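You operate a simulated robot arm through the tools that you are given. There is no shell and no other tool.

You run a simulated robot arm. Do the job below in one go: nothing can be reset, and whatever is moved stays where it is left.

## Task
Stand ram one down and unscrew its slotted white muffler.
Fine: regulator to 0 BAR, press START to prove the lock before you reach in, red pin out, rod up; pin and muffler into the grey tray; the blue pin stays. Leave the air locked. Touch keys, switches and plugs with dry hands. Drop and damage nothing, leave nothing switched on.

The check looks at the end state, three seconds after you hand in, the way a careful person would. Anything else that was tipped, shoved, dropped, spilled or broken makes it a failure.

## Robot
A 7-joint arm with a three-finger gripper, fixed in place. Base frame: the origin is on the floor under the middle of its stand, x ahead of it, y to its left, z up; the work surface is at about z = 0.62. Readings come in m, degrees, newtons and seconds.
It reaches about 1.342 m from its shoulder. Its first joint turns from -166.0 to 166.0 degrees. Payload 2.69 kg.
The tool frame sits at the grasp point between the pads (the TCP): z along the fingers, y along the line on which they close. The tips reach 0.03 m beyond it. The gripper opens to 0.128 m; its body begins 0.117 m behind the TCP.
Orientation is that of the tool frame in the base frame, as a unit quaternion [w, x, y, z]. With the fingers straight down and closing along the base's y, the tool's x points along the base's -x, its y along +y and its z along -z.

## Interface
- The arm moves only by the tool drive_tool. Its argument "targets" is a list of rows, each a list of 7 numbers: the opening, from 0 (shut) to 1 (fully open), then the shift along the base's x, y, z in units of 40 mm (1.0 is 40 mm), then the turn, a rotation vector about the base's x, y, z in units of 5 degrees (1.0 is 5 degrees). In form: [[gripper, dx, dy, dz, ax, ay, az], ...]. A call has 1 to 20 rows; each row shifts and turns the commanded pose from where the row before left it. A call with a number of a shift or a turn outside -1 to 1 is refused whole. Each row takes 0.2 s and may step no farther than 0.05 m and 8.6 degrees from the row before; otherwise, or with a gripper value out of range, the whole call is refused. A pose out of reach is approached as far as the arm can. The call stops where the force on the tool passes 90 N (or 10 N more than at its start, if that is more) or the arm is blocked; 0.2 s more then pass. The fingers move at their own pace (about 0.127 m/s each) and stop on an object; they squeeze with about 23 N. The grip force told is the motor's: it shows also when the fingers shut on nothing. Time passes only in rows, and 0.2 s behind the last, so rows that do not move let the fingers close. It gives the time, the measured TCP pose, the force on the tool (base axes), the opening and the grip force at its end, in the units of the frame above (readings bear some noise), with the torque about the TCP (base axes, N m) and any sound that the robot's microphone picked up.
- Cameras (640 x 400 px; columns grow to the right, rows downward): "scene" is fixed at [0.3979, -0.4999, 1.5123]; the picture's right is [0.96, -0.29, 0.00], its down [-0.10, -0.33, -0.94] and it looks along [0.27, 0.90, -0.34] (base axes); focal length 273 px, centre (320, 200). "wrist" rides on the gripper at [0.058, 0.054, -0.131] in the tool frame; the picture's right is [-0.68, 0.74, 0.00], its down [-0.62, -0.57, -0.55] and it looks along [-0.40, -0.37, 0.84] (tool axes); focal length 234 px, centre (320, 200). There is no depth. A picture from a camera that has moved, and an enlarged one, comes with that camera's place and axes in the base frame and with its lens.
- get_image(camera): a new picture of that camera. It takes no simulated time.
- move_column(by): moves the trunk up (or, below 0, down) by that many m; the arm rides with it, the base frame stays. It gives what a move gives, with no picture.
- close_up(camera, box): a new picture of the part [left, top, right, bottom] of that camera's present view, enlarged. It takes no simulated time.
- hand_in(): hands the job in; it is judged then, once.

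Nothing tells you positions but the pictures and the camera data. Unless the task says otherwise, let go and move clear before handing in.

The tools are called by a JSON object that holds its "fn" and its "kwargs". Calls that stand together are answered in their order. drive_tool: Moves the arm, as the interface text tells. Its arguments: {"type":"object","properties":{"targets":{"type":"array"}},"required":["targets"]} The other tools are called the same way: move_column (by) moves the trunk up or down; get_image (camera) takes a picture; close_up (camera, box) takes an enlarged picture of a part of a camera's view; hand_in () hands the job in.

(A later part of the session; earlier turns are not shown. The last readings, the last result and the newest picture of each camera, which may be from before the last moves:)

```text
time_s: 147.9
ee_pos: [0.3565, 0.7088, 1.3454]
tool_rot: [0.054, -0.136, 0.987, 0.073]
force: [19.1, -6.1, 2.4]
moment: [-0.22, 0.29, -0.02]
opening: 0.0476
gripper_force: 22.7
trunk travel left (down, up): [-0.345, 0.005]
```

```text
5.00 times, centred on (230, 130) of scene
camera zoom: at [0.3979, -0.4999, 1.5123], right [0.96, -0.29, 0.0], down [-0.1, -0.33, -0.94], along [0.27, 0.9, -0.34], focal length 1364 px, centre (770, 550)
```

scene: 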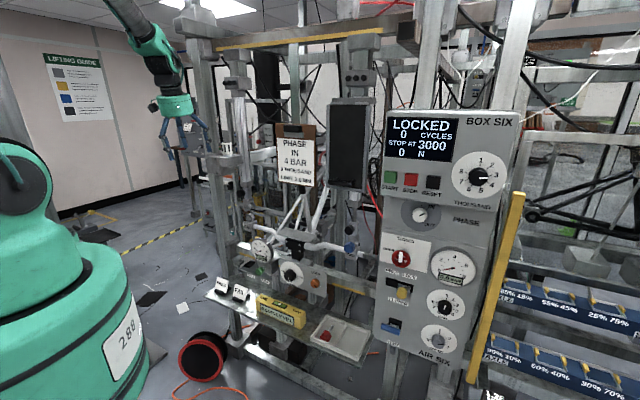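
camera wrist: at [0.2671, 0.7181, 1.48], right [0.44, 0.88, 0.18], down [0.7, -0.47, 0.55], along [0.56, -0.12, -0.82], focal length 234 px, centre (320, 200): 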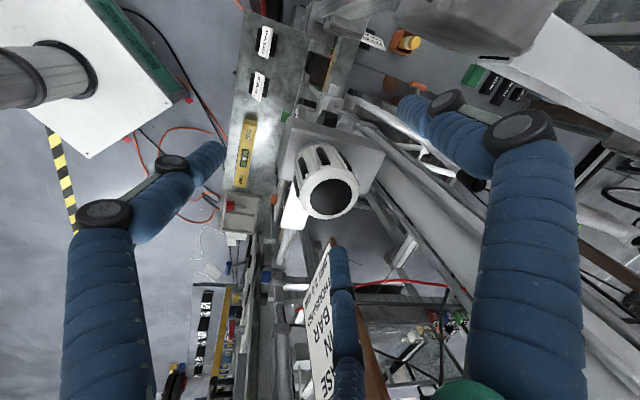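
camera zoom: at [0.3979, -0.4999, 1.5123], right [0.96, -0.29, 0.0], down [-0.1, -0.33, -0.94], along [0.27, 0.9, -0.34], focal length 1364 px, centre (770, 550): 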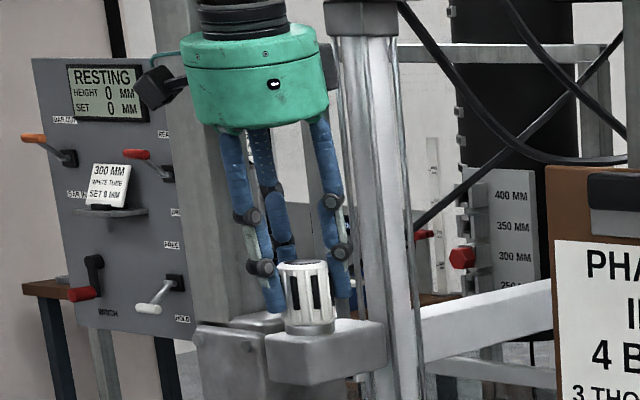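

The muffler is gripped (48 mm). I ease the side strain and start turning anticlockwise.

{"fn": "drive_tool", "kwargs": {"targets": [[0, 0.06, -0.02, 0, 0, 0, 0], [0, 0, 0, 0, -0.089, -0.157, 0.985], [0, 0, 0, 0, -0.089, -0.157, 0.985], [0, 0, 0, 0, -0.089, -0.157, 0.985], [0, 0, 0, 0, -0.089, -0.157, 0.985]]}}

{"fn": "close_up", "kwargs": {"camera": "wrist", "box": [240, 120, 400, 270]}}

{"fn": "close_up", "kwargs": {"camera": "scene", "box": [190, 90, 270, 170]}}

```text
time_s: 149.1
ee_pos: [0.3562, 0.708, 1.3459]
tool_rot: [0.066, -0.306, 0.948, 0.061]
force: [-2.7, -18.1, -4.2]
moment: [-0.57, 1.06, -0.05]
opening: 0.0475
gripper_force: 23.1
trunk travel left (down, up): [-0.345, 0.005]
```

```text
2.67 times, centred on (320, 195) of wrist
camera zoom: at [0.2655, 0.6969, 1.4706], right [0.11, 0.98, 0.17], down [0.78, -0.19, 0.6], along [0.62, 0.06, -0.79], focal length 624 px, centre (320, 213)
```

zoom: 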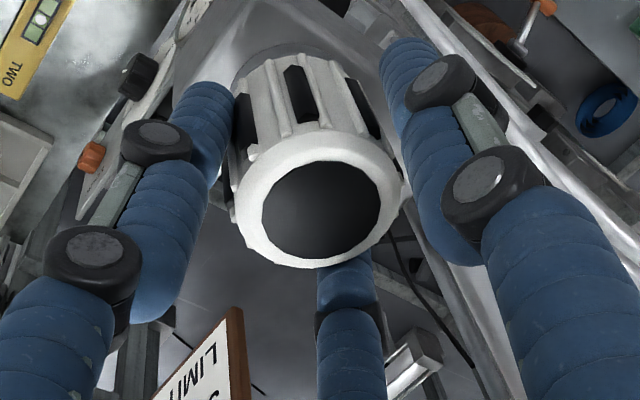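

```text
5.00 times, centred on (230, 130) of scene
camera zoom: at [0.3979, -0.4999, 1.5123], right [0.96, -0.29, 0.0], down [-0.1, -0.33, -0.94], along [0.27, 0.9, -0.34], focal length 1364 px, centre (770, 550)
```

zoom: 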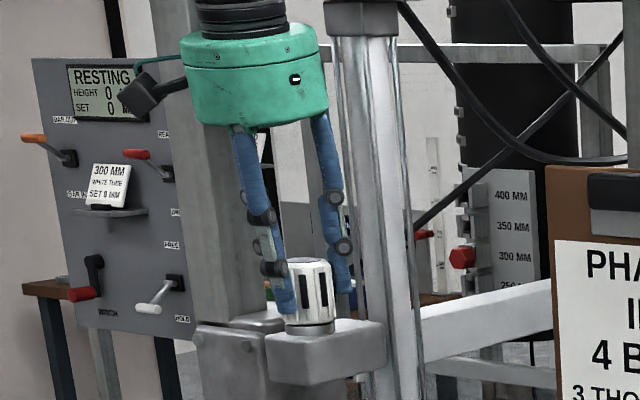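

It turns with the gripper. I keep turning, watching the forces.

{"fn": "drive_tool", "kwargs": {"targets": [[0, 0, -0.04, 0, -0.089, -0.157, 0.985], [0, 0, 0, 0, -0.089, -0.157, 0.985], [0, 0, 0, 0, -0.089, -0.157, 0.985], [0, 0, 0, 0, -0.089, -0.157, 0.985], [0, 0, 0, 0, -0.089, -0.157, 0.985], [0, 0, 0, 0, -0.089, -0.157, 0.985], [0, 0, 0, 0, -0.089, -0.157, 0.985], [0, 0, 0, 0, -0.089, -0.157, 0.985]]}}

{"fn": "close_up", "kwargs": {"camera": "scene", "box": [190, 90, 270, 170]}}

```text
time_s: 150.9
ee_pos: [0.3588, 0.706, 1.3486]
tool_rot: [0.083, -0.612, 0.786, 0.035]
force: [16.7, -33.8, -7.7]
moment: [-1.2, -0.07, -0.07]
opening: 0.0442
gripper_force: 23.0
trunk travel left (down, up): [-0.345, 0.005]
```

```text
5.00 times, centred on (230, 130) of scene
camera zoom: at [0.3979, -0.4999, 1.5123], right [0.96, -0.29, 0.0], down [-0.1, -0.33, -0.94], along [0.27, 0.9, -0.34], focal length 1364 px, centre (770, 550)
```

zoom: 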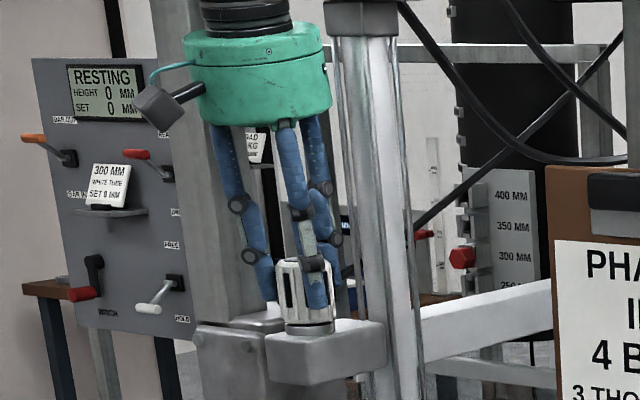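

Side force has built up to ~38 N; I re-centre a little and continue.

{"fn": "drive_tool", "kwargs": {"targets": [[0, 0.05, -0.1, 0, 0, 0, 0]]}}

{"fn": "close_up", "kwargs": {"camera": "wrist", "box": [240, 120, 400, 270]}}

```text
time_s: 151.3
ee_pos: [0.3596, 0.7047, 1.3486]
tool_rot: [0.084, -0.611, 0.786, 0.037]
force: [10.9, -11.4, -8.5]
moment: [-0.58, -0.1, -0.03]
opening: 0.0436
gripper_force: 22.9
trunk travel left (down, up): [-0.345, 0.005]
```

```text
2.67 times, centred on (320, 195) of wrist
camera zoom: at [0.2816, 0.6411, 1.4646], right [-0.55, 0.83, 0.09], down [0.65, 0.36, 0.67], along [0.53, 0.43, -0.73], focal length 624 px, centre (320, 213)
```

zoom: 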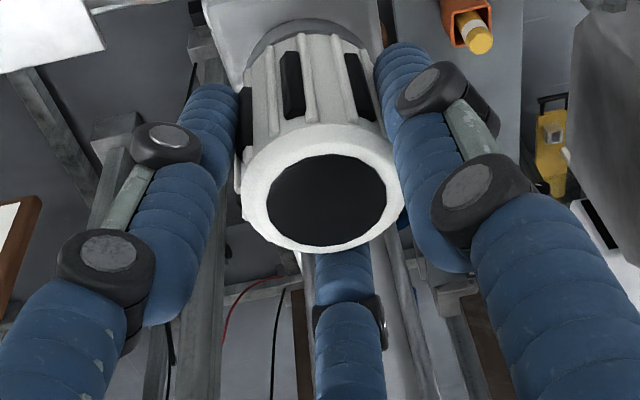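

{"fn": "drive_tool", "kwargs": {"targets": [[0, 0.03, -0.03, 0, -0.089, -0.157, 0.985], [0, 0, 0, 0, -0.089, -0.157, 0.985], [0, 0, 0, 0, -0.089, -0.157, 0.985], [0, 0, 0, 0, -0.089, -0.157, 0.985], [0, 0, 0, 0, -0.089, -0.157, 0.985], [0, 0, 0, 0, -0.089, -0.157, 0.985], [0, 0, 0, 0, -0.089, -0.157, 0.985], [0, 0, 0, 0, -0.089, -0.157, 0.985]]}}

{"fn": "close_up", "kwargs": {"camera": "scene", "box": [190, 90, 270, 170]}}

{"fn": "close_up", "kwargs": {"camera": "wrist", "box": [240, 120, 400, 270]}}

```text
time_s: 153.1
ee_pos: [0.3586, 0.7052, 1.349]
tool_rot: [-0.091, 0.843, -0.529, -0.004]
force: [-11.4, 18.1, 13.1]
moment: [0.17, 0.86, 0.05]
opening: 0.043
gripper_force: 23.2
trunk travel left (down, up): [-0.345, 0.005]
```

```text
5.00 times, centred on (230, 130) of scene
camera zoom: at [0.3979, -0.4999, 1.5123], right [0.96, -0.29, 0.0], down [-0.1, -0.33, -0.94], along [0.27, 0.9, -0.34], focal length 1364 px, centre (770, 550)
```

zoom: 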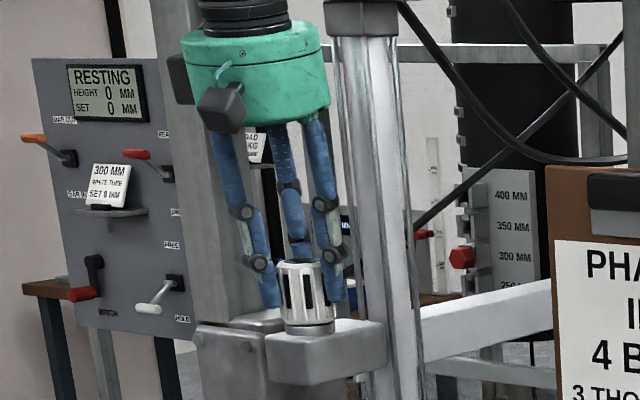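

```text
2.67 times, centred on (320, 195) of wrist
camera zoom: at [0.3236, 0.6089, 1.4635], right [-0.96, 0.29, -0.04], down [0.19, 0.7, 0.69], along [0.23, 0.65, -0.72], focal length 624 px, centre (320, 213)
```

zoom: 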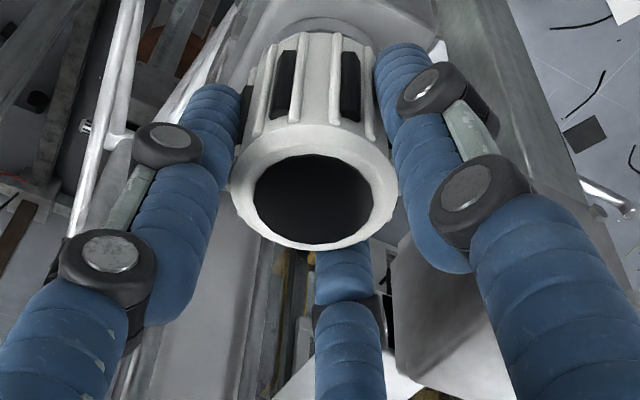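

The muffler follows the gripper. I continue the stroke.

{"fn": "drive_tool", "kwargs": {"targets": [[0, -0.03, 0.04, 0.02, -0.089, -0.157, 0.985], [0, 0, 0, 0, -0.089, -0.157, 0.985], [0, 0, 0, 0, -0.089, -0.157, 0.985], [0, 0, 0, 0, -0.089, -0.157, 0.985], [0, 0, 0, 0, -0.089, -0.157, 0.985], [0, 0, 0, 0, -0.089, -0.157, 0.985], [0, 0, 0, 0, -0.089, -0.157, 0.985], [0, 0, 0, 0, -0.089, -0.157, 0.985], [0, 0, 0, 0, -0.089, -0.157, 0.985], [0, 0, 0, 0, -0.089, -0.157, 0.985]]}}

{"fn": "close_up", "kwargs": {"camera": "scene", "box": [190, 90, 270, 170]}}

{"fn": "close_up", "kwargs": {"camera": "wrist", "box": [240, 120, 400, 270]}}

```text
time_s: 155.3
ee_pos: [0.3591, 0.7018, 1.3475]
tool_rot: [-0.084, 0.988, -0.123, 0.033]
force: [7.0, -12.7, -1.4]
moment: [-0.57, 0.57, -0.05]
opening: 0.0431
gripper_force: 23.2
trunk travel left (down, up): [-0.345, 0.005]
```

```text
5.00 times, centred on (230, 130) of scene
camera zoom: at [0.3979, -0.4999, 1.5123], right [0.96, -0.29, 0.0], down [-0.1, -0.33, -0.94], along [0.27, 0.9, -0.34], focal length 1364 px, centre (770, 550)
```

zoom: 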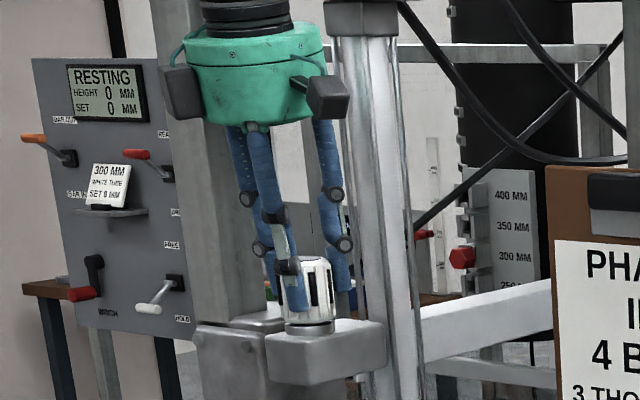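

```text
2.67 times, centred on (320, 195) of wrist
camera zoom: at [0.3911, 0.6168, 1.4705], right [-0.83, -0.54, -0.16], down [-0.51, 0.61, 0.61], along [-0.23, 0.59, -0.78], focal length 624 px, centre (320, 213)
```

zoom: 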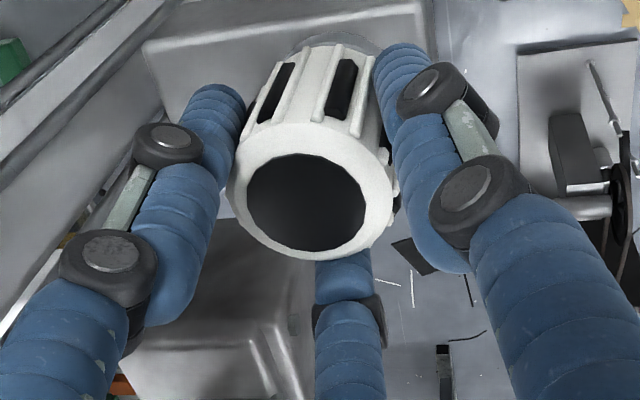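

{"fn": "drive_tool", "kwargs": {"targets": [[0, 0.02, -0.03, 0.02, -0.089, -0.157, 0.985], [0, 0, 0, 0, -0.089, -0.157, 0.985], [0, 0, 0, 0, -0.089, -0.157, 0.985], [0, 0, 0, 0, -0.089, -0.157, 0.985], [0, 0, 0, 0, -0.089, -0.157, 0.985], [0, 0, 0, 0, -0.089, -0.157, 0.985], [0, 0, 0, 0, -0.089, -0.157, 0.985], [0, 0, 0, 0, -0.089, -0.157, 0.985]]}}

{"fn": "close_up", "kwargs": {"camera": "scene", "box": [190, 90, 270, 170]}}

{"fn": "close_up", "kwargs": {"camera": "wrist", "box": [240, 120, 400, 270]}}

```text
time_s: 157.1
ee_pos: [0.3596, 0.7053, 1.3495]
tool_rot: [-0.069, 0.971, 0.223, 0.06]
force: [0.5, 8.3, 1.1]
moment: [0.19, 0.59, -0.01]
opening: 0.0432
gripper_force: 22.8
trunk travel left (down, up): [-0.345, 0.005]
```

```text
5.00 times, centred on (230, 130) of scene
camera zoom: at [0.3979, -0.4999, 1.5123], right [0.96, -0.29, 0.0], down [-0.1, -0.33, -0.94], along [0.27, 0.9, -0.34], focal length 1364 px, centre (770, 550)
```

zoom: 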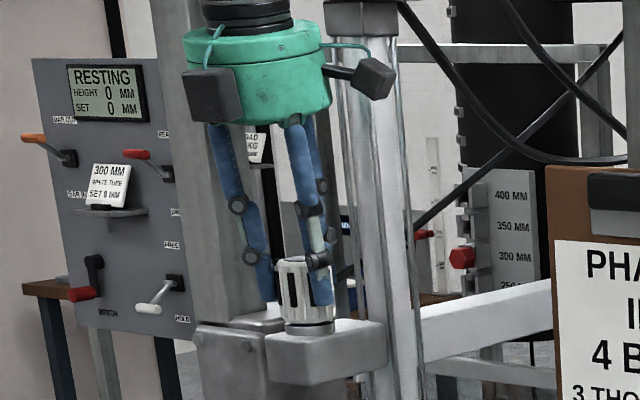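

```text
2.67 times, centred on (320, 195) of wrist
camera zoom: at [0.4232, 0.6607, 1.4817], right [-0.28, -0.94, -0.18], down [-0.85, 0.16, 0.51], along [-0.45, 0.29, -0.84], focal length 624 px, centre (320, 213)
```

zoom: 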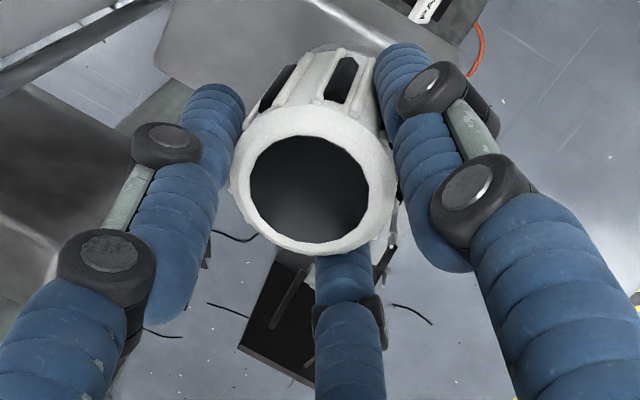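

About 190° turned. I let go, lean the tool a little more away from the cylinder, and turn back for another stroke.

{"fn": "drive_tool", "kwargs": {"targets": [[0.55, 0, 0, 0, 0, 0, 0], [0.6, 0, 0, 0, 0, 0, 0], [0.6, 0, 0, 0, 0.236, -0.61, -0.076], [0.6, 0, 0, 0, 0.236, -0.61, -0.076]]}}

{"fn": "get_image", "kwargs": {"camera": "wrist"}}

{"fn": "close_up", "kwargs": {"camera": "scene", "box": [190, 60, 286, 170]}}

```text
time_s: 158.1
ee_pos: [0.359, 0.7035, 1.3497]
tool_rot: [-0.075, 0.966, 0.218, 0.117]
force: [-0.1, 0.9, -0.9]
moment: [-0.03, -0.02, -0.01]
opening: 0.0771
gripper_force: 0.0
trunk travel left (down, up): [-0.345, 0.005]
```

```text
taken
camera wrist: at [0.4075, 0.6534, 1.4861], right [-0.27, -0.93, -0.24], down [-0.9, 0.15, 0.42], along [-0.35, 0.33, -0.87], focal length 234 px, centre (320, 200)
```

wrist: 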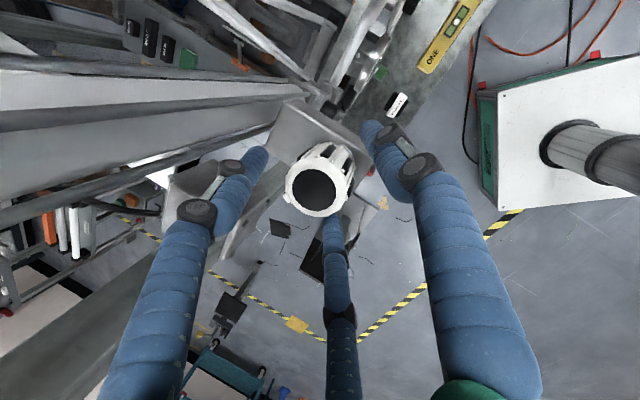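

```text
3.64 times, centred on (238, 115) of scene
camera zoom: at [0.3979, -0.4999, 1.5123], right [0.96, -0.29, 0.0], down [-0.1, -0.33, -0.94], along [0.27, 0.9, -0.34], focal length 992 px, centre (618, 509)
```

zoom: 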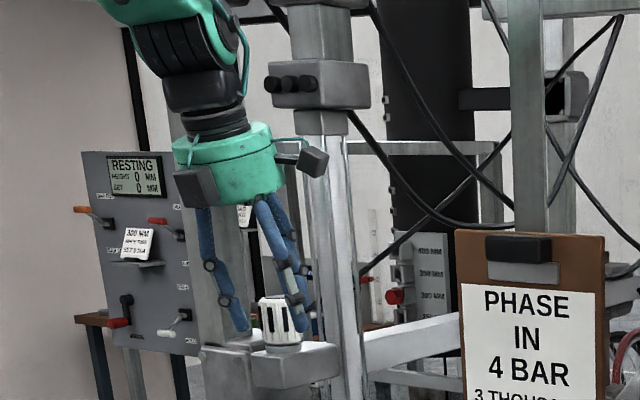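

Centred and clear. I turn back clockwise with the fingers open.

{"fn": "drive_tool", "kwargs": {"targets": [[0.6, 0.06, -0.03, 0, 0.195, 0.195, -0.961], [0.6, 0, 0, 0, 0.195, 0.195, -0.961], [0.6, 0, 0, 0, 0.195, 0.195, -0.961], [0.6, 0, 0, 0, 0.195, 0.195, -0.961], [0.6, 0, 0, 0, 0.195, 0.195, -0.961], [0.6, 0, 0, 0, 0.195, 0.195, -0.961], [0.6, 0, 0, 0, 0.195, 0.195, -0.961], [0.6, 0, 0, 0, 0.195, 0.195, -0.961], [0.6, 0, 0, 0, 0.195, 0.195, -0.961], [0.6, 0, 0, 0, 0.195, 0.195, -0.961], [0.6, 0, 0, 0, 0.195, 0.195, -0.961], [0.6, 0, 0, 0, 0.195, 0.195, -0.961], [0.6, 0, 0, 0, 0.195, 0.195, -0.961], [0.6, 0, 0, 0, 0.195, 0.195, -0.961], [0.6, 0, 0, 0, 0.195, 0.195, -0.961], [0.6, 0, 0, 0, 0.195, 0.195, -0.961], [0.6, 0, 0, 0, 0.195, 0.195, -0.961], [0.6, 0, 0, 0, 0.195, 0.195, -0.961], [0.6, 0, 0, 0, 0.195, 0.195, -0.961], [0.6, 0, 0, 0, 0.195, 0.195, -0.961]]}}

{"fn": "close_up", "kwargs": {"camera": "scene", "box": [190, 60, 286, 170]}}

{"fn": "get_image", "kwargs": {"camera": "wrist"}}

```text
time_s: 162.3
ee_pos: [0.3614, 0.7022, 1.349]
tool_rot: [-0.139, 0.788, -0.599, 0.018]
force: [-0.3, 0.3, 0.3]
moment: [-0.03, 0.01, -0.02]
opening: 0.0769
gripper_force: 0.1
trunk travel left (down, up): [-0.345, 0.005]
```

```text
3.64 times, centred on (238, 115) of scene
camera zoom: at [0.3979, -0.4999, 1.5123], right [0.96, -0.29, 0.0], down [-0.1, -0.33, -0.94], along [0.27, 0.9, -0.34], focal length 992 px, centre (618, 509)
```

zoom: 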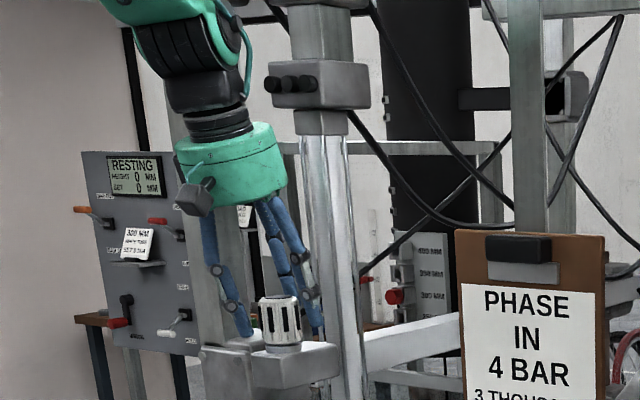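

```text
taken
camera wrist: at [0.3014, 0.6075, 1.4544], right [-0.88, 0.47, -0.08], down [0.25, 0.61, 0.75], along [0.4, 0.64, -0.66], focal length 234 px, centre (320, 200)
```

wrist: 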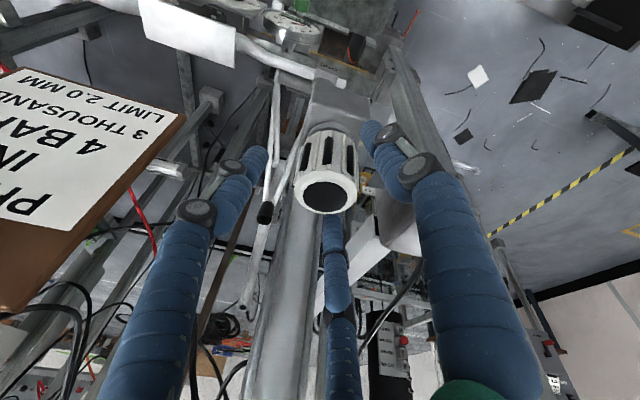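

{"fn": "drive_tool", "kwargs": {"targets": [[0.6, 0, 0, 0, 0.195, 0.195, -0.961], [0.6, 0, 0, 0, 0.195, 0.195, -0.961], [0.6, 0, 0, 0, 0.195, 0.195, -0.961], [0.6, 0, 0, 0, 0.195, 0.195, -0.961], [0.6, 0, 0, 0, 0.195, 0.195, -0.961], [0.6, 0, 0, 0, 0.195, 0.195, -0.961], [0.6, 0, 0, 0, 0.195, 0.195, -0.961], [0.6, 0, 0, 0, 0.195, 0.195, -0.961], [0.6, 0, 0, 0, 0.195, 0.195, -0.961], [0.6, 0, 0, 0, 0.195, 0.195, -0.961], [0.6, 0, 0, 0, 0.195, 0.195, -0.961], [0.6, 0, 0, 0, 0.195, 0.195, -0.961], [0.6, 0, 0, 0, 0.195, 0.195, -0.961], [0.6, 0, 0, 0, 0.195, 0.195, -0.961], [0.6, 0, 0, 0, 0.195, 0.195, -0.961], [0.6, 0, 0, 0, 0.195, 0.195, -0.961], [0.6, 0, 0, 0, 0.195, 0.195, -0.961], [0.6, 0, 0, 0, 0.195, 0.195, -0.961], [0.6, 0, 0, 0, 0.195, 0.195, -0.961], [0.6, 0, 0, 0, 0.195, 0.195, -0.961]]}}

{"fn": "get_image", "kwargs": {"camera": "wrist"}}

{"fn": "close_up", "kwargs": {"camera": "scene", "box": [190, 60, 286, 170]}}

```text
time_s: 166.5
ee_pos: [0.3602, 0.7031, 1.3487]
tool_rot: [0.105, -0.047, 0.989, 0.094]
force: [0.6, 0.3, 0.3]
moment: [0.04, 0.02, 0.0]
opening: 0.0767
gripper_force: 0.1
trunk travel left (down, up): [-0.345, 0.005]
```

```text
taken
camera wrist: at [0.2724, 0.7248, 1.4722], right [0.58, 0.77, 0.28], down [0.55, -0.62, 0.56], along [0.6, -0.17, -0.78], focal length 234 px, centre (320, 200)
```

wrist: 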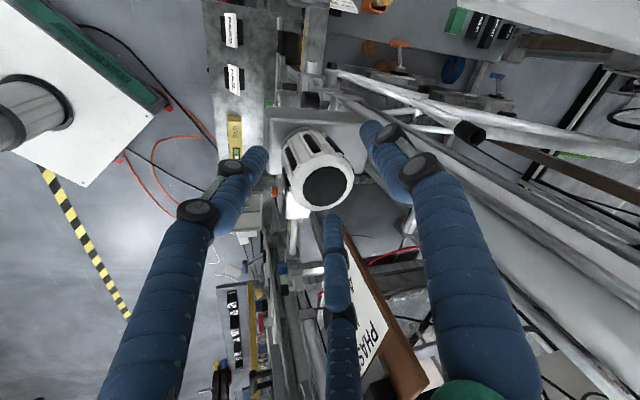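

```text
3.64 times, centred on (238, 115) of scene
camera zoom: at [0.3979, -0.4999, 1.5123], right [0.96, -0.29, 0.0], down [-0.1, -0.33, -0.94], along [0.27, 0.9, -0.34], focal length 992 px, centre (618, 509)
```

zoom: 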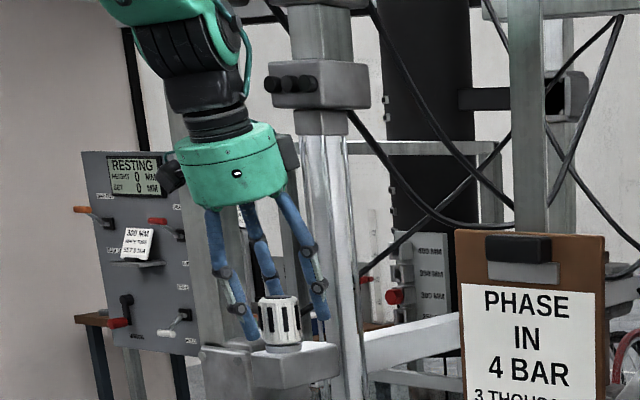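

I turn back 35° more, and check whether the muffler has risen.

{"fn": "drive_tool", "kwargs": {"targets": [[0.6, 0, 0, 0, 0.195, 0.195, -0.961], [0.6, 0, 0, 0, 0.195, 0.195, -0.961], [0.6, 0, 0, 0, 0.195, 0.195, -0.961], [0.6, 0, 0, 0, 0.195, 0.195, -0.961], [0.6, 0, 0, 0, 0.195, 0.195, -0.961], [0.6, 0, 0, 0, 0.195, 0.195, -0.961], [0.6, 0, 0, 0, 0.195, 0.195, -0.961]]}}

{"fn": "close_up", "kwargs": {"camera": "scene", "box": [205, 125, 269, 165]}}

{"fn": "close_up", "kwargs": {"camera": "wrist", "box": [240, 120, 400, 270]}}

```text
time_s: 168.1
ee_pos: [0.3604, 0.7016, 1.3492]
tool_rot: [0.071, 0.252, 0.958, 0.121]
force: [0.2, 0.3, 0.2]
moment: [0.01, -0.02, 0.0]
opening: 0.0767
gripper_force: 0.1
trunk travel left (down, up): [-0.345, 0.005]
```

```text
10.00 times, centred on (237, 145) of scene
camera zoom: at [0.3979, -0.4999, 1.5123], right [0.96, -0.29, 0.0], down [-0.1, -0.33, -0.94], along [0.27, 0.9, -0.34], focal length 2727 px, centre (1150, 750)
```

zoom: 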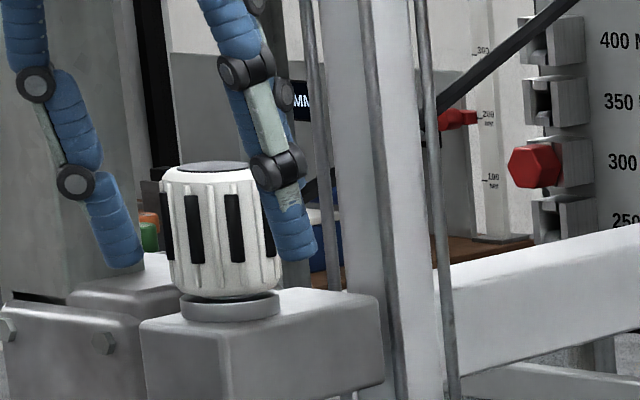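

```text
2.67 times, centred on (320, 195) of wrist
camera zoom: at [0.3097, 0.7512, 1.4857], right [0.93, 0.28, 0.25], down [0.16, -0.89, 0.42], along [0.34, -0.35, -0.87], focal length 624 px, centre (320, 213)
```

zoom: 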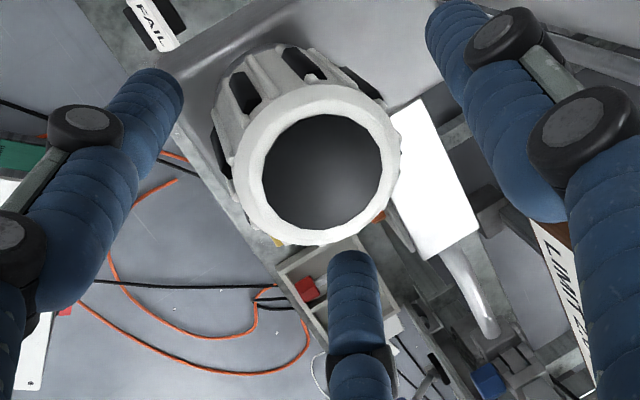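

The muffler has risen about 2 mm, so it is unscrewing. I lower the fingers 10 mm for a deeper hold, grip again and turn on.

{"fn": "drive_tool", "kwargs": {"targets": [[0.6, 0, 0.02, -0.25, 0, 0, 0], [0.3, 0, 0, 0, 0, 0, 0], [0, 0, 0, 0, 0, 0, 0], [0, 0, 0, 0, 0, 0, 0], [0, 0, 0, 0, 0, 0, 0]]}}

{"fn": "close_up", "kwargs": {"camera": "scene", "box": [205, 125, 269, 165]}}

```text
time_s: 169.3
ee_pos: [0.3601, 0.7053, 1.3396]
tool_rot: [0.072, 0.251, 0.958, 0.12]
force: [-24.0, 9.5, -2.6]
moment: [-0.08, 1.05, 0.11]
opening: 0.0502
gripper_force: 23.1
trunk travel left (down, up): [-0.345, 0.005]
```

```text
10.00 times, centred on (237, 145) of scene
camera zoom: at [0.3979, -0.4999, 1.5123], right [0.96, -0.29, 0.0], down [-0.1, -0.33, -0.94], along [0.27, 0.9, -0.34], focal length 2727 px, centre (1150, 750)
```

zoom: 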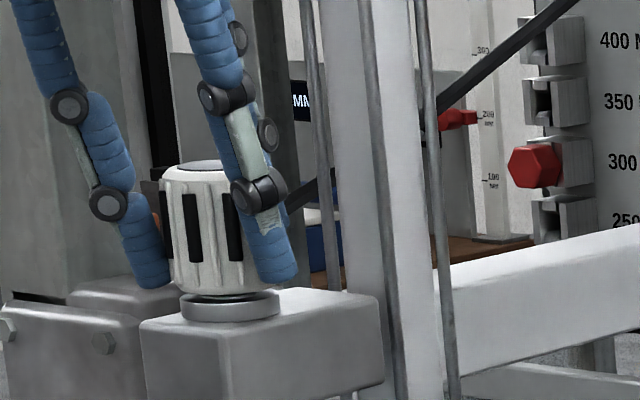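

{"fn": "drive_tool", "kwargs": {"targets": [[0, -0.06, 0.03, 0, 0, 0, 0], [0, 0, 0, 0.002, -0.195, -0.195, 0.961], [0, 0, 0, 0.002, -0.195, -0.195, 0.961], [0, 0, 0, 0.002, -0.195, -0.195, 0.961], [0, 0, 0, 0.002, -0.195, -0.195, 0.961], [0, 0, 0, 0.002, -0.195, -0.195, 0.961], [0, 0, 0, 0.002, -0.195, -0.195, 0.961], [0, 0, 0, 0.002, -0.195, -0.195, 0.961], [0, 0, 0, 0.002, -0.195, -0.195, 0.961]]}}

{"fn": "close_up", "kwargs": {"camera": "wrist", "box": [240, 120, 400, 270]}}

```text
time_s: 171.3
ee_pos: [0.356, 0.7037, 1.3402]
tool_rot: [0.109, -0.093, 0.986, 0.088]
force: [-34.3, -4.9, 2.2]
moment: [-0.33, 1.26, 0.09]
opening: 0.0468
gripper_force: 23.1
trunk travel left (down, up): [-0.345, 0.005]
```

```text
2.67 times, centred on (320, 195) of wrist
camera zoom: at [0.2628, 0.7198, 1.4611], right [0.5, 0.82, 0.27], down [0.59, -0.55, 0.58], along [0.63, -0.13, -0.77], focal length 624 px, centre (320, 213)
```

zoom: 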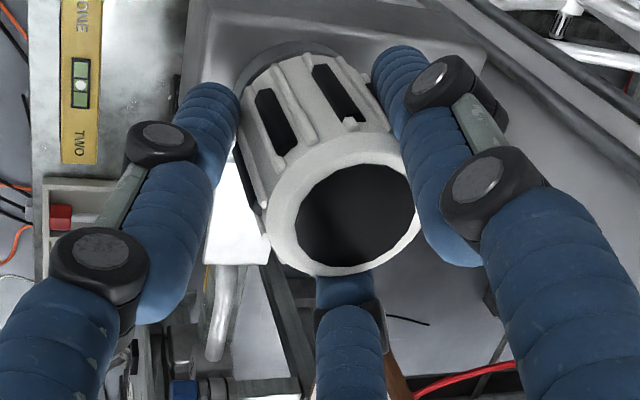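

{"fn": "drive_tool", "kwargs": {"targets": [[0, -0.09, -0.01, 0, 0, 0, 0]]}}

```text
time_s: 171.7
ee_pos: [0.3555, 0.703, 1.3404]
tool_rot: [0.109, -0.09, 0.986, 0.089]
force: [-9.6, -6.7, -0.6]
moment: [-0.83, 0.39, -0.02]
opening: 0.046
gripper_force: 23.9
trunk travel left (down, up): [-0.345, 0.005]
```

{"fn": "drive_tool", "kwargs": {"targets": [[0, 0, 0, 0.002, -0.195, -0.195, 0.961], [0, 0, 0, 0.002, -0.195, -0.195, 0.961], [0, 0, 0, 0.002, -0.195, -0.195, 0.961], [0, 0, 0, 0.002, -0.195, -0.195, 0.961], [0, 0, 0, 0.002, -0.195, -0.195, 0.961], [0, 0, 0, 0.002, -0.195, -0.195, 0.961], [0, 0, 0, 0.002, -0.195, -0.195, 0.961], [0, 0, 0, 0.002, -0.195, -0.195, 0.961]]}}

{"fn": "close_up", "kwargs": {"camera": "wrist", "box": [240, 120, 400, 270]}}

{"fn": "close_up", "kwargs": {"camera": "scene", "box": [205, 125, 269, 165]}}

```text
time_s: 173.5
ee_pos: [0.3594, 0.7038, 1.3412]
tool_rot: [0.133, -0.423, 0.895, 0.048]
force: [35.5, -12.1, -2.1]
moment: [-0.12, 0.31, -0.15]
opening: 0.0467
gripper_force: 23.1
trunk travel left (down, up): [-0.345, 0.005]
```

```text
2.67 times, centred on (320, 195) of wrist
camera zoom: at [0.2563, 0.6679, 1.4495], right [-0.16, 0.97, 0.17], down [0.7, -0.01, 0.71], along [0.7, 0.23, -0.68], focal length 624 px, centre (320, 213)
```

zoom: 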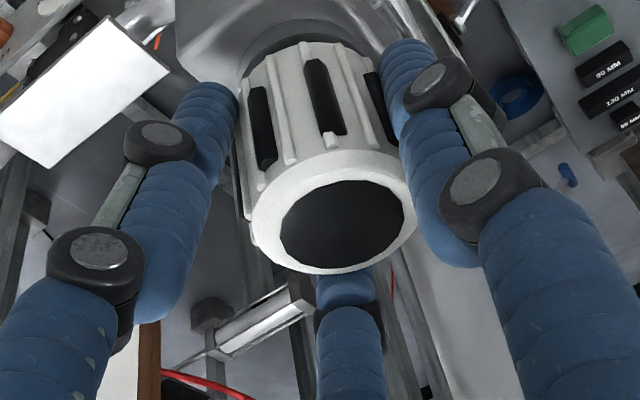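

```text
10.00 times, centred on (237, 145) of scene
camera zoom: at [0.3979, -0.4999, 1.5123], right [0.96, -0.29, 0.0], down [-0.1, -0.33, -0.94], along [0.27, 0.9, -0.34], focal length 2727 px, centre (1150, 750)
```

zoom: 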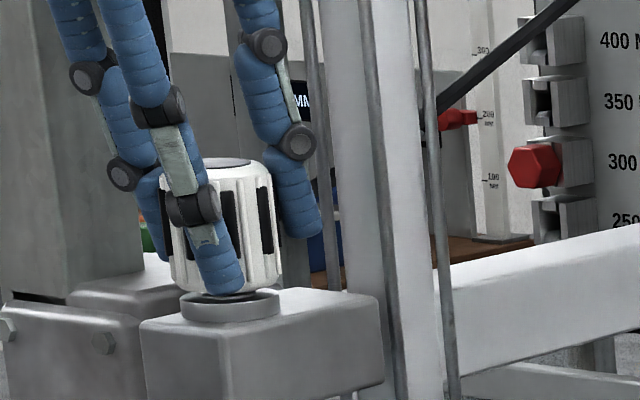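

{"fn": "drive_tool", "kwargs": {"targets": [[0, 0.1, -0.04, 0.002, -0.195, -0.195, 0.961], [0, 0, 0, 0.002, -0.195, -0.195, 0.961], [0, 0, 0, 0.002, -0.195, -0.195, 0.961], [0, 0, 0, 0.002, -0.195, -0.195, 0.961], [0, 0, 0, 0.002, -0.195, -0.195, 0.961], [0, 0, 0, 0.002, -0.195, -0.195, 0.961]]}}

{"fn": "close_up", "kwargs": {"camera": "scene", "box": [205, 125, 269, 165]}}

```text
time_s: 174.9
ee_pos: [0.3586, 0.7057, 1.3419]
tool_rot: [0.141, -0.64, 0.755, 0.012]
force: [-3.1, 27.0, 16.1]
moment: [0.74, 1.01, 0.04]
opening: 0.0462
gripper_force: 22.5
trunk travel left (down, up): [-0.345, 0.005]
```

```text
10.00 times, centred on (237, 145) of scene
camera zoom: at [0.3979, -0.4999, 1.5123], right [0.96, -0.29, 0.0], down [-0.1, -0.33, -0.94], along [0.27, 0.9, -0.34], focal length 2727 px, centre (1150, 750)
```

zoom: 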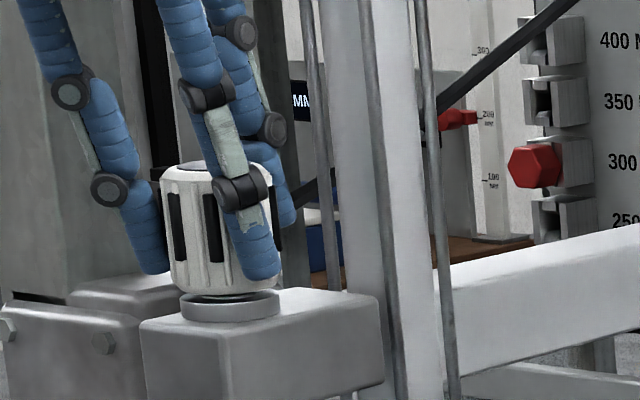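

{"fn": "drive_tool", "kwargs": {"targets": [[0, 0, 0.08, 0.05, -0.195, -0.195, 0.961], [0, 0, 0, 0.004, -0.195, -0.195, 0.961], [0, 0, 0, 0.004, -0.195, -0.195, 0.961], [0, 0, 0, 0.004, -0.195, -0.195, 0.961], [0, 0, 0, 0.004, -0.195, -0.195, 0.961], [0, 0, 0, 0.004, -0.195, -0.195, 0.961], [0, 0, 0, 0.004, -0.195, -0.195, 0.961]]}}

{"fn": "close_up", "kwargs": {"camera": "scene", "box": [205, 125, 269, 165]}}

{"fn": "close_up", "kwargs": {"camera": "wrist", "box": [240, 120, 400, 270]}}

```text
time_s: 176.5
ee_pos: [0.3578, 0.703, 1.3415]
tool_rot: [-0.135, 0.838, -0.528, 0.031]
force: [-19.6, -5.7, -6.3]
moment: [-0.26, 0.72, -0.01]
opening: 0.0436
gripper_force: 23.9
trunk travel left (down, up): [-0.345, 0.005]
```

```text
10.00 times, centred on (237, 145) of scene
camera zoom: at [0.3979, -0.4999, 1.5123], right [0.96, -0.29, 0.0], down [-0.1, -0.33, -0.94], along [0.27, 0.9, -0.34], focal length 2727 px, centre (1150, 750)
```

zoom: 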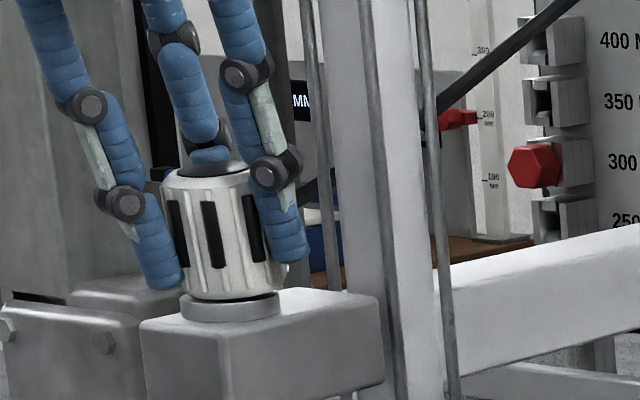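

```text
2.67 times, centred on (320, 195) of wrist
camera zoom: at [0.3101, 0.6042, 1.4492], right [-0.94, 0.31, -0.13], down [0.12, 0.67, 0.73], along [0.31, 0.67, -0.67], focal length 624 px, centre (320, 213)
```

zoom: 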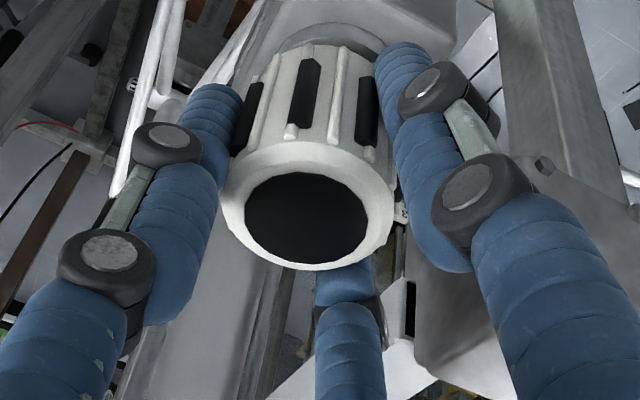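

It looks nearly free. I finish this stroke with the force eased.

{"fn": "drive_tool", "kwargs": {"targets": [[0, -0.06, -0.02, 0.02, -0.195, -0.195, 0.961], [0, 0, 0, 0.004, -0.195, -0.195, 0.961], [0, 0, 0, 0.004, -0.195, -0.195, 0.961], [0, 0, 0, 0.004, -0.195, -0.195, 0.961], [0, 0, 0, 0.004, -0.195, -0.195, 0.961], [0, 0, 0, 0.004, -0.195, -0.195, 0.961], [0, 0, 0, 0.004, -0.195, -0.195, 0.961], [0, 0, 0, 0.004, -0.195, -0.195, 0.961], [0, 0, 0, 0.004, -0.195, -0.195, 0.961], [0, 0, 0, 0.004, -0.195, -0.195, 0.961]]}}

{"fn": "close_up", "kwargs": {"camera": "scene", "box": [205, 125, 269, 165]}}

{"fn": "close_up", "kwargs": {"camera": "wrist", "box": [240, 120, 400, 270]}}

```text
time_s: 178.7
ee_pos: [0.3549, 0.7052, 1.347]
tool_rot: [-0.111, 0.982, -0.125, 0.085]
force: [-19.5, -10.8, -1.5]
moment: [-0.43, 0.76, -0.01]
opening: 0.0429
gripper_force: 23.7
trunk travel left (down, up): [-0.345, 0.005]
```

```text
10.00 times, centred on (237, 145) of scene
camera zoom: at [0.3979, -0.4999, 1.5123], right [0.96, -0.29, 0.0], down [-0.1, -0.33, -0.94], along [0.27, 0.9, -0.34], focal length 2727 px, centre (1150, 750)
```

zoom: 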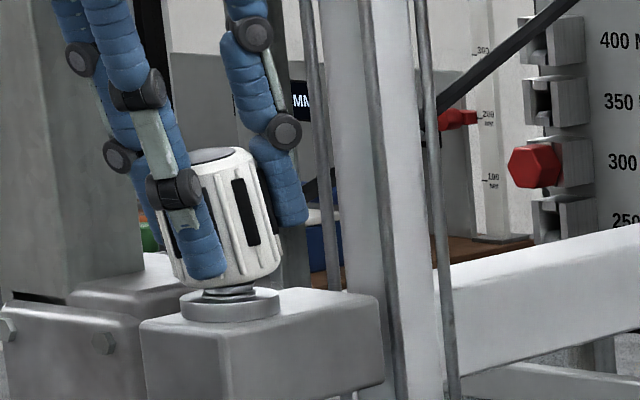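

```text
2.67 times, centred on (320, 195) of wrist
camera zoom: at [0.373, 0.612, 1.4689], right [-0.81, -0.52, -0.27], down [-0.57, 0.59, 0.58], along [-0.14, 0.62, -0.77], focal length 624 px, centre (320, 213)
```

zoom: 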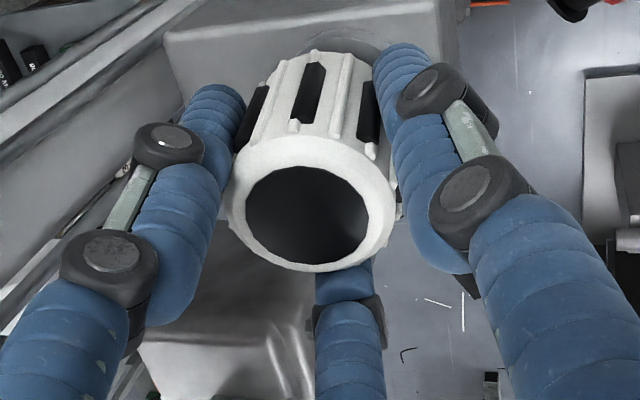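

The muffler has come off its thread: it sits tilted in the fingers with its threaded stub showing. I lift it straight up gently.

{"fn": "drive_tool", "kwargs": {"targets": [[0, -0.04, -0.02, 0.15, 0, 0, 0], [0, 0, 0, 0.2, 0, 0, 0], [0, 0, 0, 0.25, 0, 0, 0]]}}

{"fn": "close_up", "kwargs": {"camera": "scene", "box": [205, 115, 269, 165]}}

```text
time_s: 179.5
ee_pos: [0.3561, 0.7044, 1.3721]
tool_rot: [-0.113, 0.982, -0.126, 0.085]
force: [-0.5, -0.1, -0.3]
moment: [-0.01, 0.02, 0.01]
opening: 0.0423
gripper_force: 23.4
trunk travel left (down, up): [-0.345, 0.005]
```

```text
8.00 times, centred on (237, 140) of scene
camera zoom: at [0.3979, -0.4999, 1.5123], right [0.96, -0.29, 0.0], down [-0.1, -0.33, -0.94], along [0.27, 0.9, -0.34], focal length 2182 px, centre (984, 680)
```

zoom: 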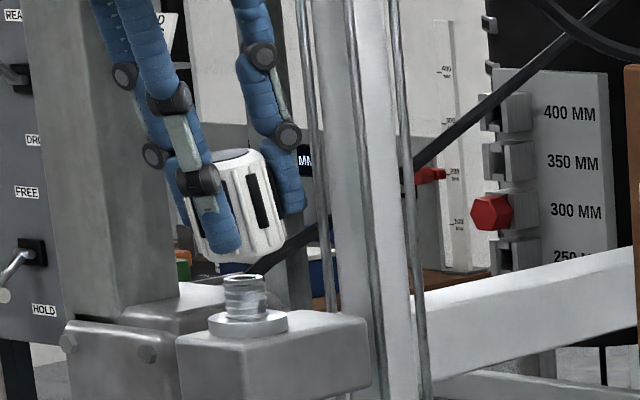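

The muffler is off and held; the bare threaded stub stays on the block. I lift a bit more and draw back from the ram.

{"fn": "drive_tool", "kwargs": {"targets": [[0, 0, 0, 0.4, 0, 0, 0], [0, -0.3, -0.3, 0.3, 0, 0, 0], [0, -0.6, -0.6, 0, 0, 0, 0], [0, -0.7, -0.7, 0, 0, 0, 0], [0, -0.7, -0.7, 0, 0, 0, 0], [0, -0.5, -0.5, 0, 0, 0, 0]]}}

{"fn": "get_image", "kwargs": {"camera": "scene"}}

{"fn": "get_image", "kwargs": {"camera": "wrist"}}

```text
time_s: 180.9
ee_pos: [0.2412, 0.5928, 1.4011]
tool_rot: [-0.112, 0.982, -0.125, 0.085]
force: [1.1, -0.3, -0.7]
moment: [0.0, -0.01, -0.02]
opening: 0.0425
gripper_force: 23.3
trunk travel left (down, up): [-0.345, 0.005]
```

```text
taken
```

scene: 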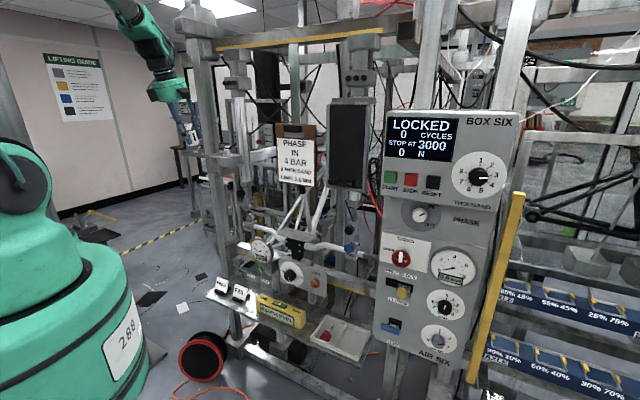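

```text
taken
camera wrist: at [0.2594, 0.4999, 1.5229], right [-0.81, -0.52, -0.27], down [-0.57, 0.59, 0.58], along [-0.14, 0.62, -0.77], focal length 234 px, centre (320, 200)
```

wrist: 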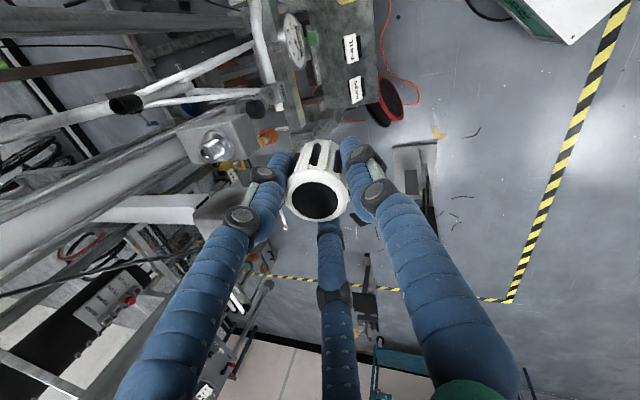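

The muffler sits straight in the fingers. I carry it right and down toward the tray, turning the gripper back meanwhile.

{"fn": "drive_tool", "kwargs": {"targets": [[0, 0.579, -0.679, -0.5, 0.195, 0.199, -0.96], [0, 0.579, -0.679, -0.5, 0.195, 0.199, -0.96], [0, 0.579, -0.679, -0.5, 0.195, 0.199, -0.96], [0, 0.579, -0.679, -0.5, 0.195, 0.199, -0.96], [0, 0.579, -0.679, -0.5, 0.195, 0.199, -0.96], [0, 0.579, -0.679, -0.5, 0.195, 0.199, -0.96], [0, 0.579, -0.679, -0.5, 0.195, 0.199, -0.96]]}}

{"fn": "get_image", "kwargs": {"camera": "scene"}}

```text
time_s: 182.5
ee_pos: [0.4065, 0.3992, 1.2552]
tool_rot: [-0.132, 0.899, -0.416, 0.046]
force: [0.0, -1.3, -1.3]
moment: [-0.03, 0.02, -0.01]
opening: 0.0424
gripper_force: 22.9
trunk travel left (down, up): [-0.345, 0.005]
```

```text
taken
```

scene: 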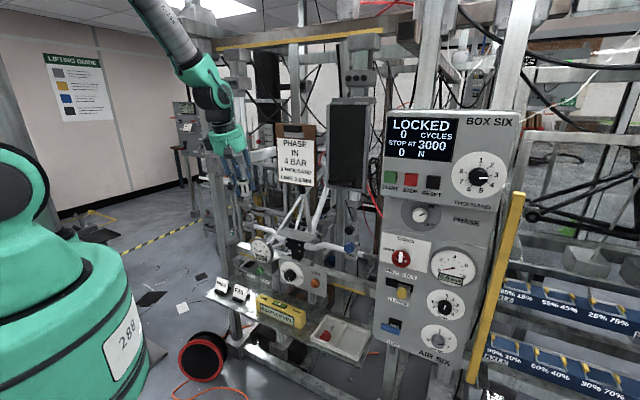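

{"fn": "drive_tool", "kwargs": {"targets": [[0, 0.469, -0.496, -0.85, 0.195, 0.199, -0.96], [0, 0.469, -0.496, -0.85, 0.195, 0.199, -0.96], [0, 0.469, -0.496, -0.85, 0.195, 0.199, -0.96], [0, 0.469, -0.496, -0.85, 0.195, 0.199, -0.96], [0, 0.469, -0.496, -0.85, 0.195, 0.199, -0.96], [0, 0.469, -0.496, -0.85, 0.195, 0.199, -0.96], [0, 0.469, -0.496, -0.85, 0.195, 0.199, -0.96], [0, 0.469, -0.496, -0.85, 0.195, 0.199, -0.96], [0, 0.469, -0.496, -0.85, 0.195, 0.199, -0.96], [0, 0.469, -0.496, -0.85, 0.195, 0.199, -0.96], [0, 0.469, -0.496, -0.85, 0.195, 0.199, -0.96]]}}

{"fn": "get_image", "kwargs": {"camera": "scene"}}

{"fn": "get_image", "kwargs": {"camera": "wrist"}}

```text
time_s: 184.9
ee_pos: [0.6118, 0.1835, 0.8862]
tool_rot: [0.14, -0.606, 0.783, 0.021]
force: [1.0, -0.5, 0.6]
moment: [0.0, 0.09, 0.0]
opening: 0.0421
gripper_force: 23.1
trunk travel left (down, up): [-0.345, 0.005]
```

```text
taken
```

scene: 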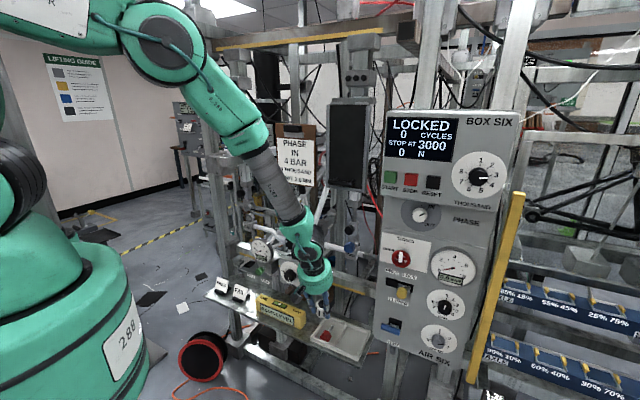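

```text
taken
camera wrist: at [0.5224, 0.1163, 0.99], right [-0.55, 0.83, 0.06], down [0.57, 0.32, 0.75], along [0.61, 0.45, -0.65], focal length 234 px, centre (320, 200)
```

wrist: 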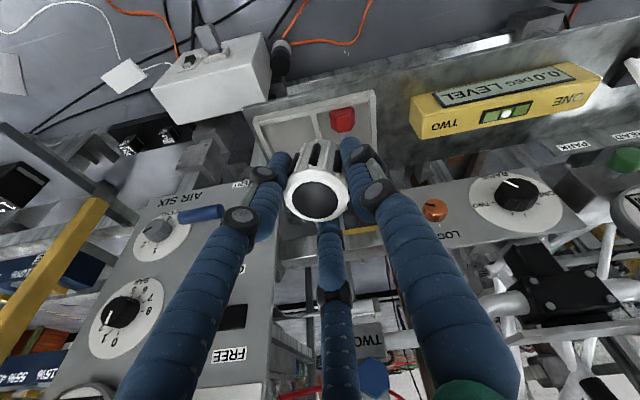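

I'm in front of the tray with the muffler. I level the tool a little more upright and move in front of the right compartment.

{"fn": "drive_tool", "kwargs": {"targets": [[0, 0.55, -0.11, -0.7, -0.5, 0.5, 0], [0, 0.55, -0.11, -0.7, -0.5, 0.5, 0], [0, 0.55, -0.11, -0.6, 0, 0, 0], [0, 0.5, 0.5, -0.3, 0, 0, 0]]}}

{"fn": "get_image", "kwargs": {"camera": "wrist"}}

{"fn": "close_up", "kwargs": {"camera": "scene", "box": [270, 220, 410, 370]}}

```text
time_s: 185.9
ee_pos: [0.6967, 0.1916, 0.7923]
tool_rot: [0.079, -0.608, 0.79, 0.013]
force: [-0.4, 0.3, -1.1]
moment: [0.05, -0.06, -0.04]
opening: 0.0422
gripper_force: 22.9
trunk travel left (down, up): [-0.345, 0.005]
```

```text
taken
camera wrist: at [0.6162, 0.1343, 0.9092], right [-0.54, 0.84, 0.04], down [0.64, 0.38, 0.67], along [0.55, 0.39, -0.74], focal length 234 px, centre (320, 200)
```

wrist: 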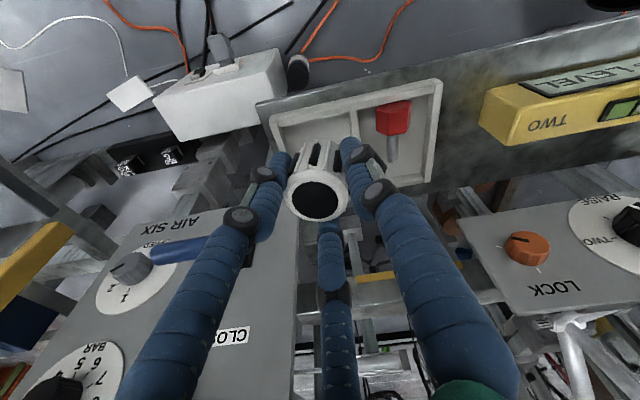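

```text
2.67 times, centred on (340, 295) of scene
camera zoom: at [0.3979, -0.4999, 1.5123], right [0.96, -0.29, 0.0], down [-0.1, -0.33, -0.94], along [0.27, 0.9, -0.34], focal length 727 px, centre (267, -53)
```

zoom: 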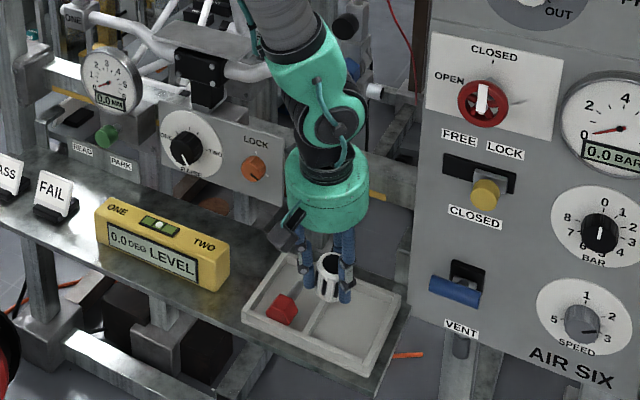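

The regulator at 0, slide at LOCK and vent are all as they should be. I move over the right compartment.

{"fn": "drive_tool", "kwargs": {"targets": [[0, 0.6, 0.6, -0.4, 0, 0, 0], [0, 0.6, 0.6, -0.4, 0, 0, 0]]}}

{"fn": "get_image", "kwargs": {"camera": "wrist"}}

{"fn": "close_up", "kwargs": {"camera": "scene", "box": [280, 270, 400, 360]}}

```text
time_s: 186.5
ee_pos: [0.7461, 0.2413, 0.7599]
tool_rot: [0.077, -0.61, 0.788, 0.013]
force: [0.5, -0.9, -2.2]
moment: [-0.02, 0.0, -0.01]
opening: 0.042
gripper_force: 22.7
trunk travel left (down, up): [-0.345, 0.005]
```

```text
taken
camera wrist: at [0.6658, 0.1834, 0.8764], right [-0.55, 0.84, 0.04], down [0.64, 0.38, 0.67], along [0.55, 0.39, -0.74], focal length 234 px, centre (320, 200)
```

wrist: 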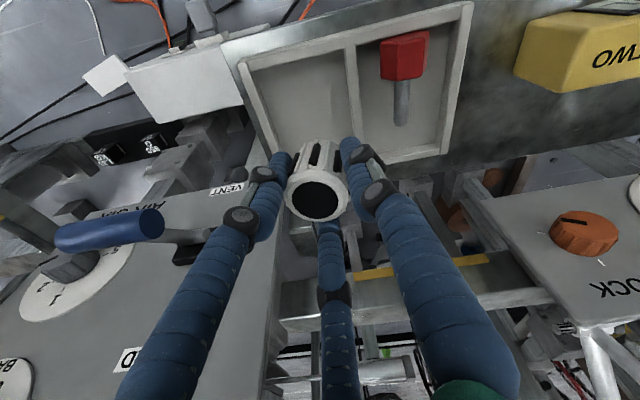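

```text
4.44 times, centred on (340, 315) of scene
camera zoom: at [0.3979, -0.4999, 1.5123], right [0.96, -0.29, 0.0], down [-0.1, -0.33, -0.94], along [0.27, 0.9, -0.34], focal length 1212 px, centre (231, -311)
```

zoom: 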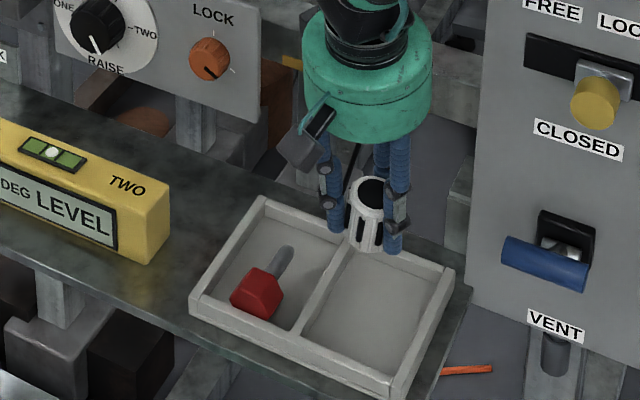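

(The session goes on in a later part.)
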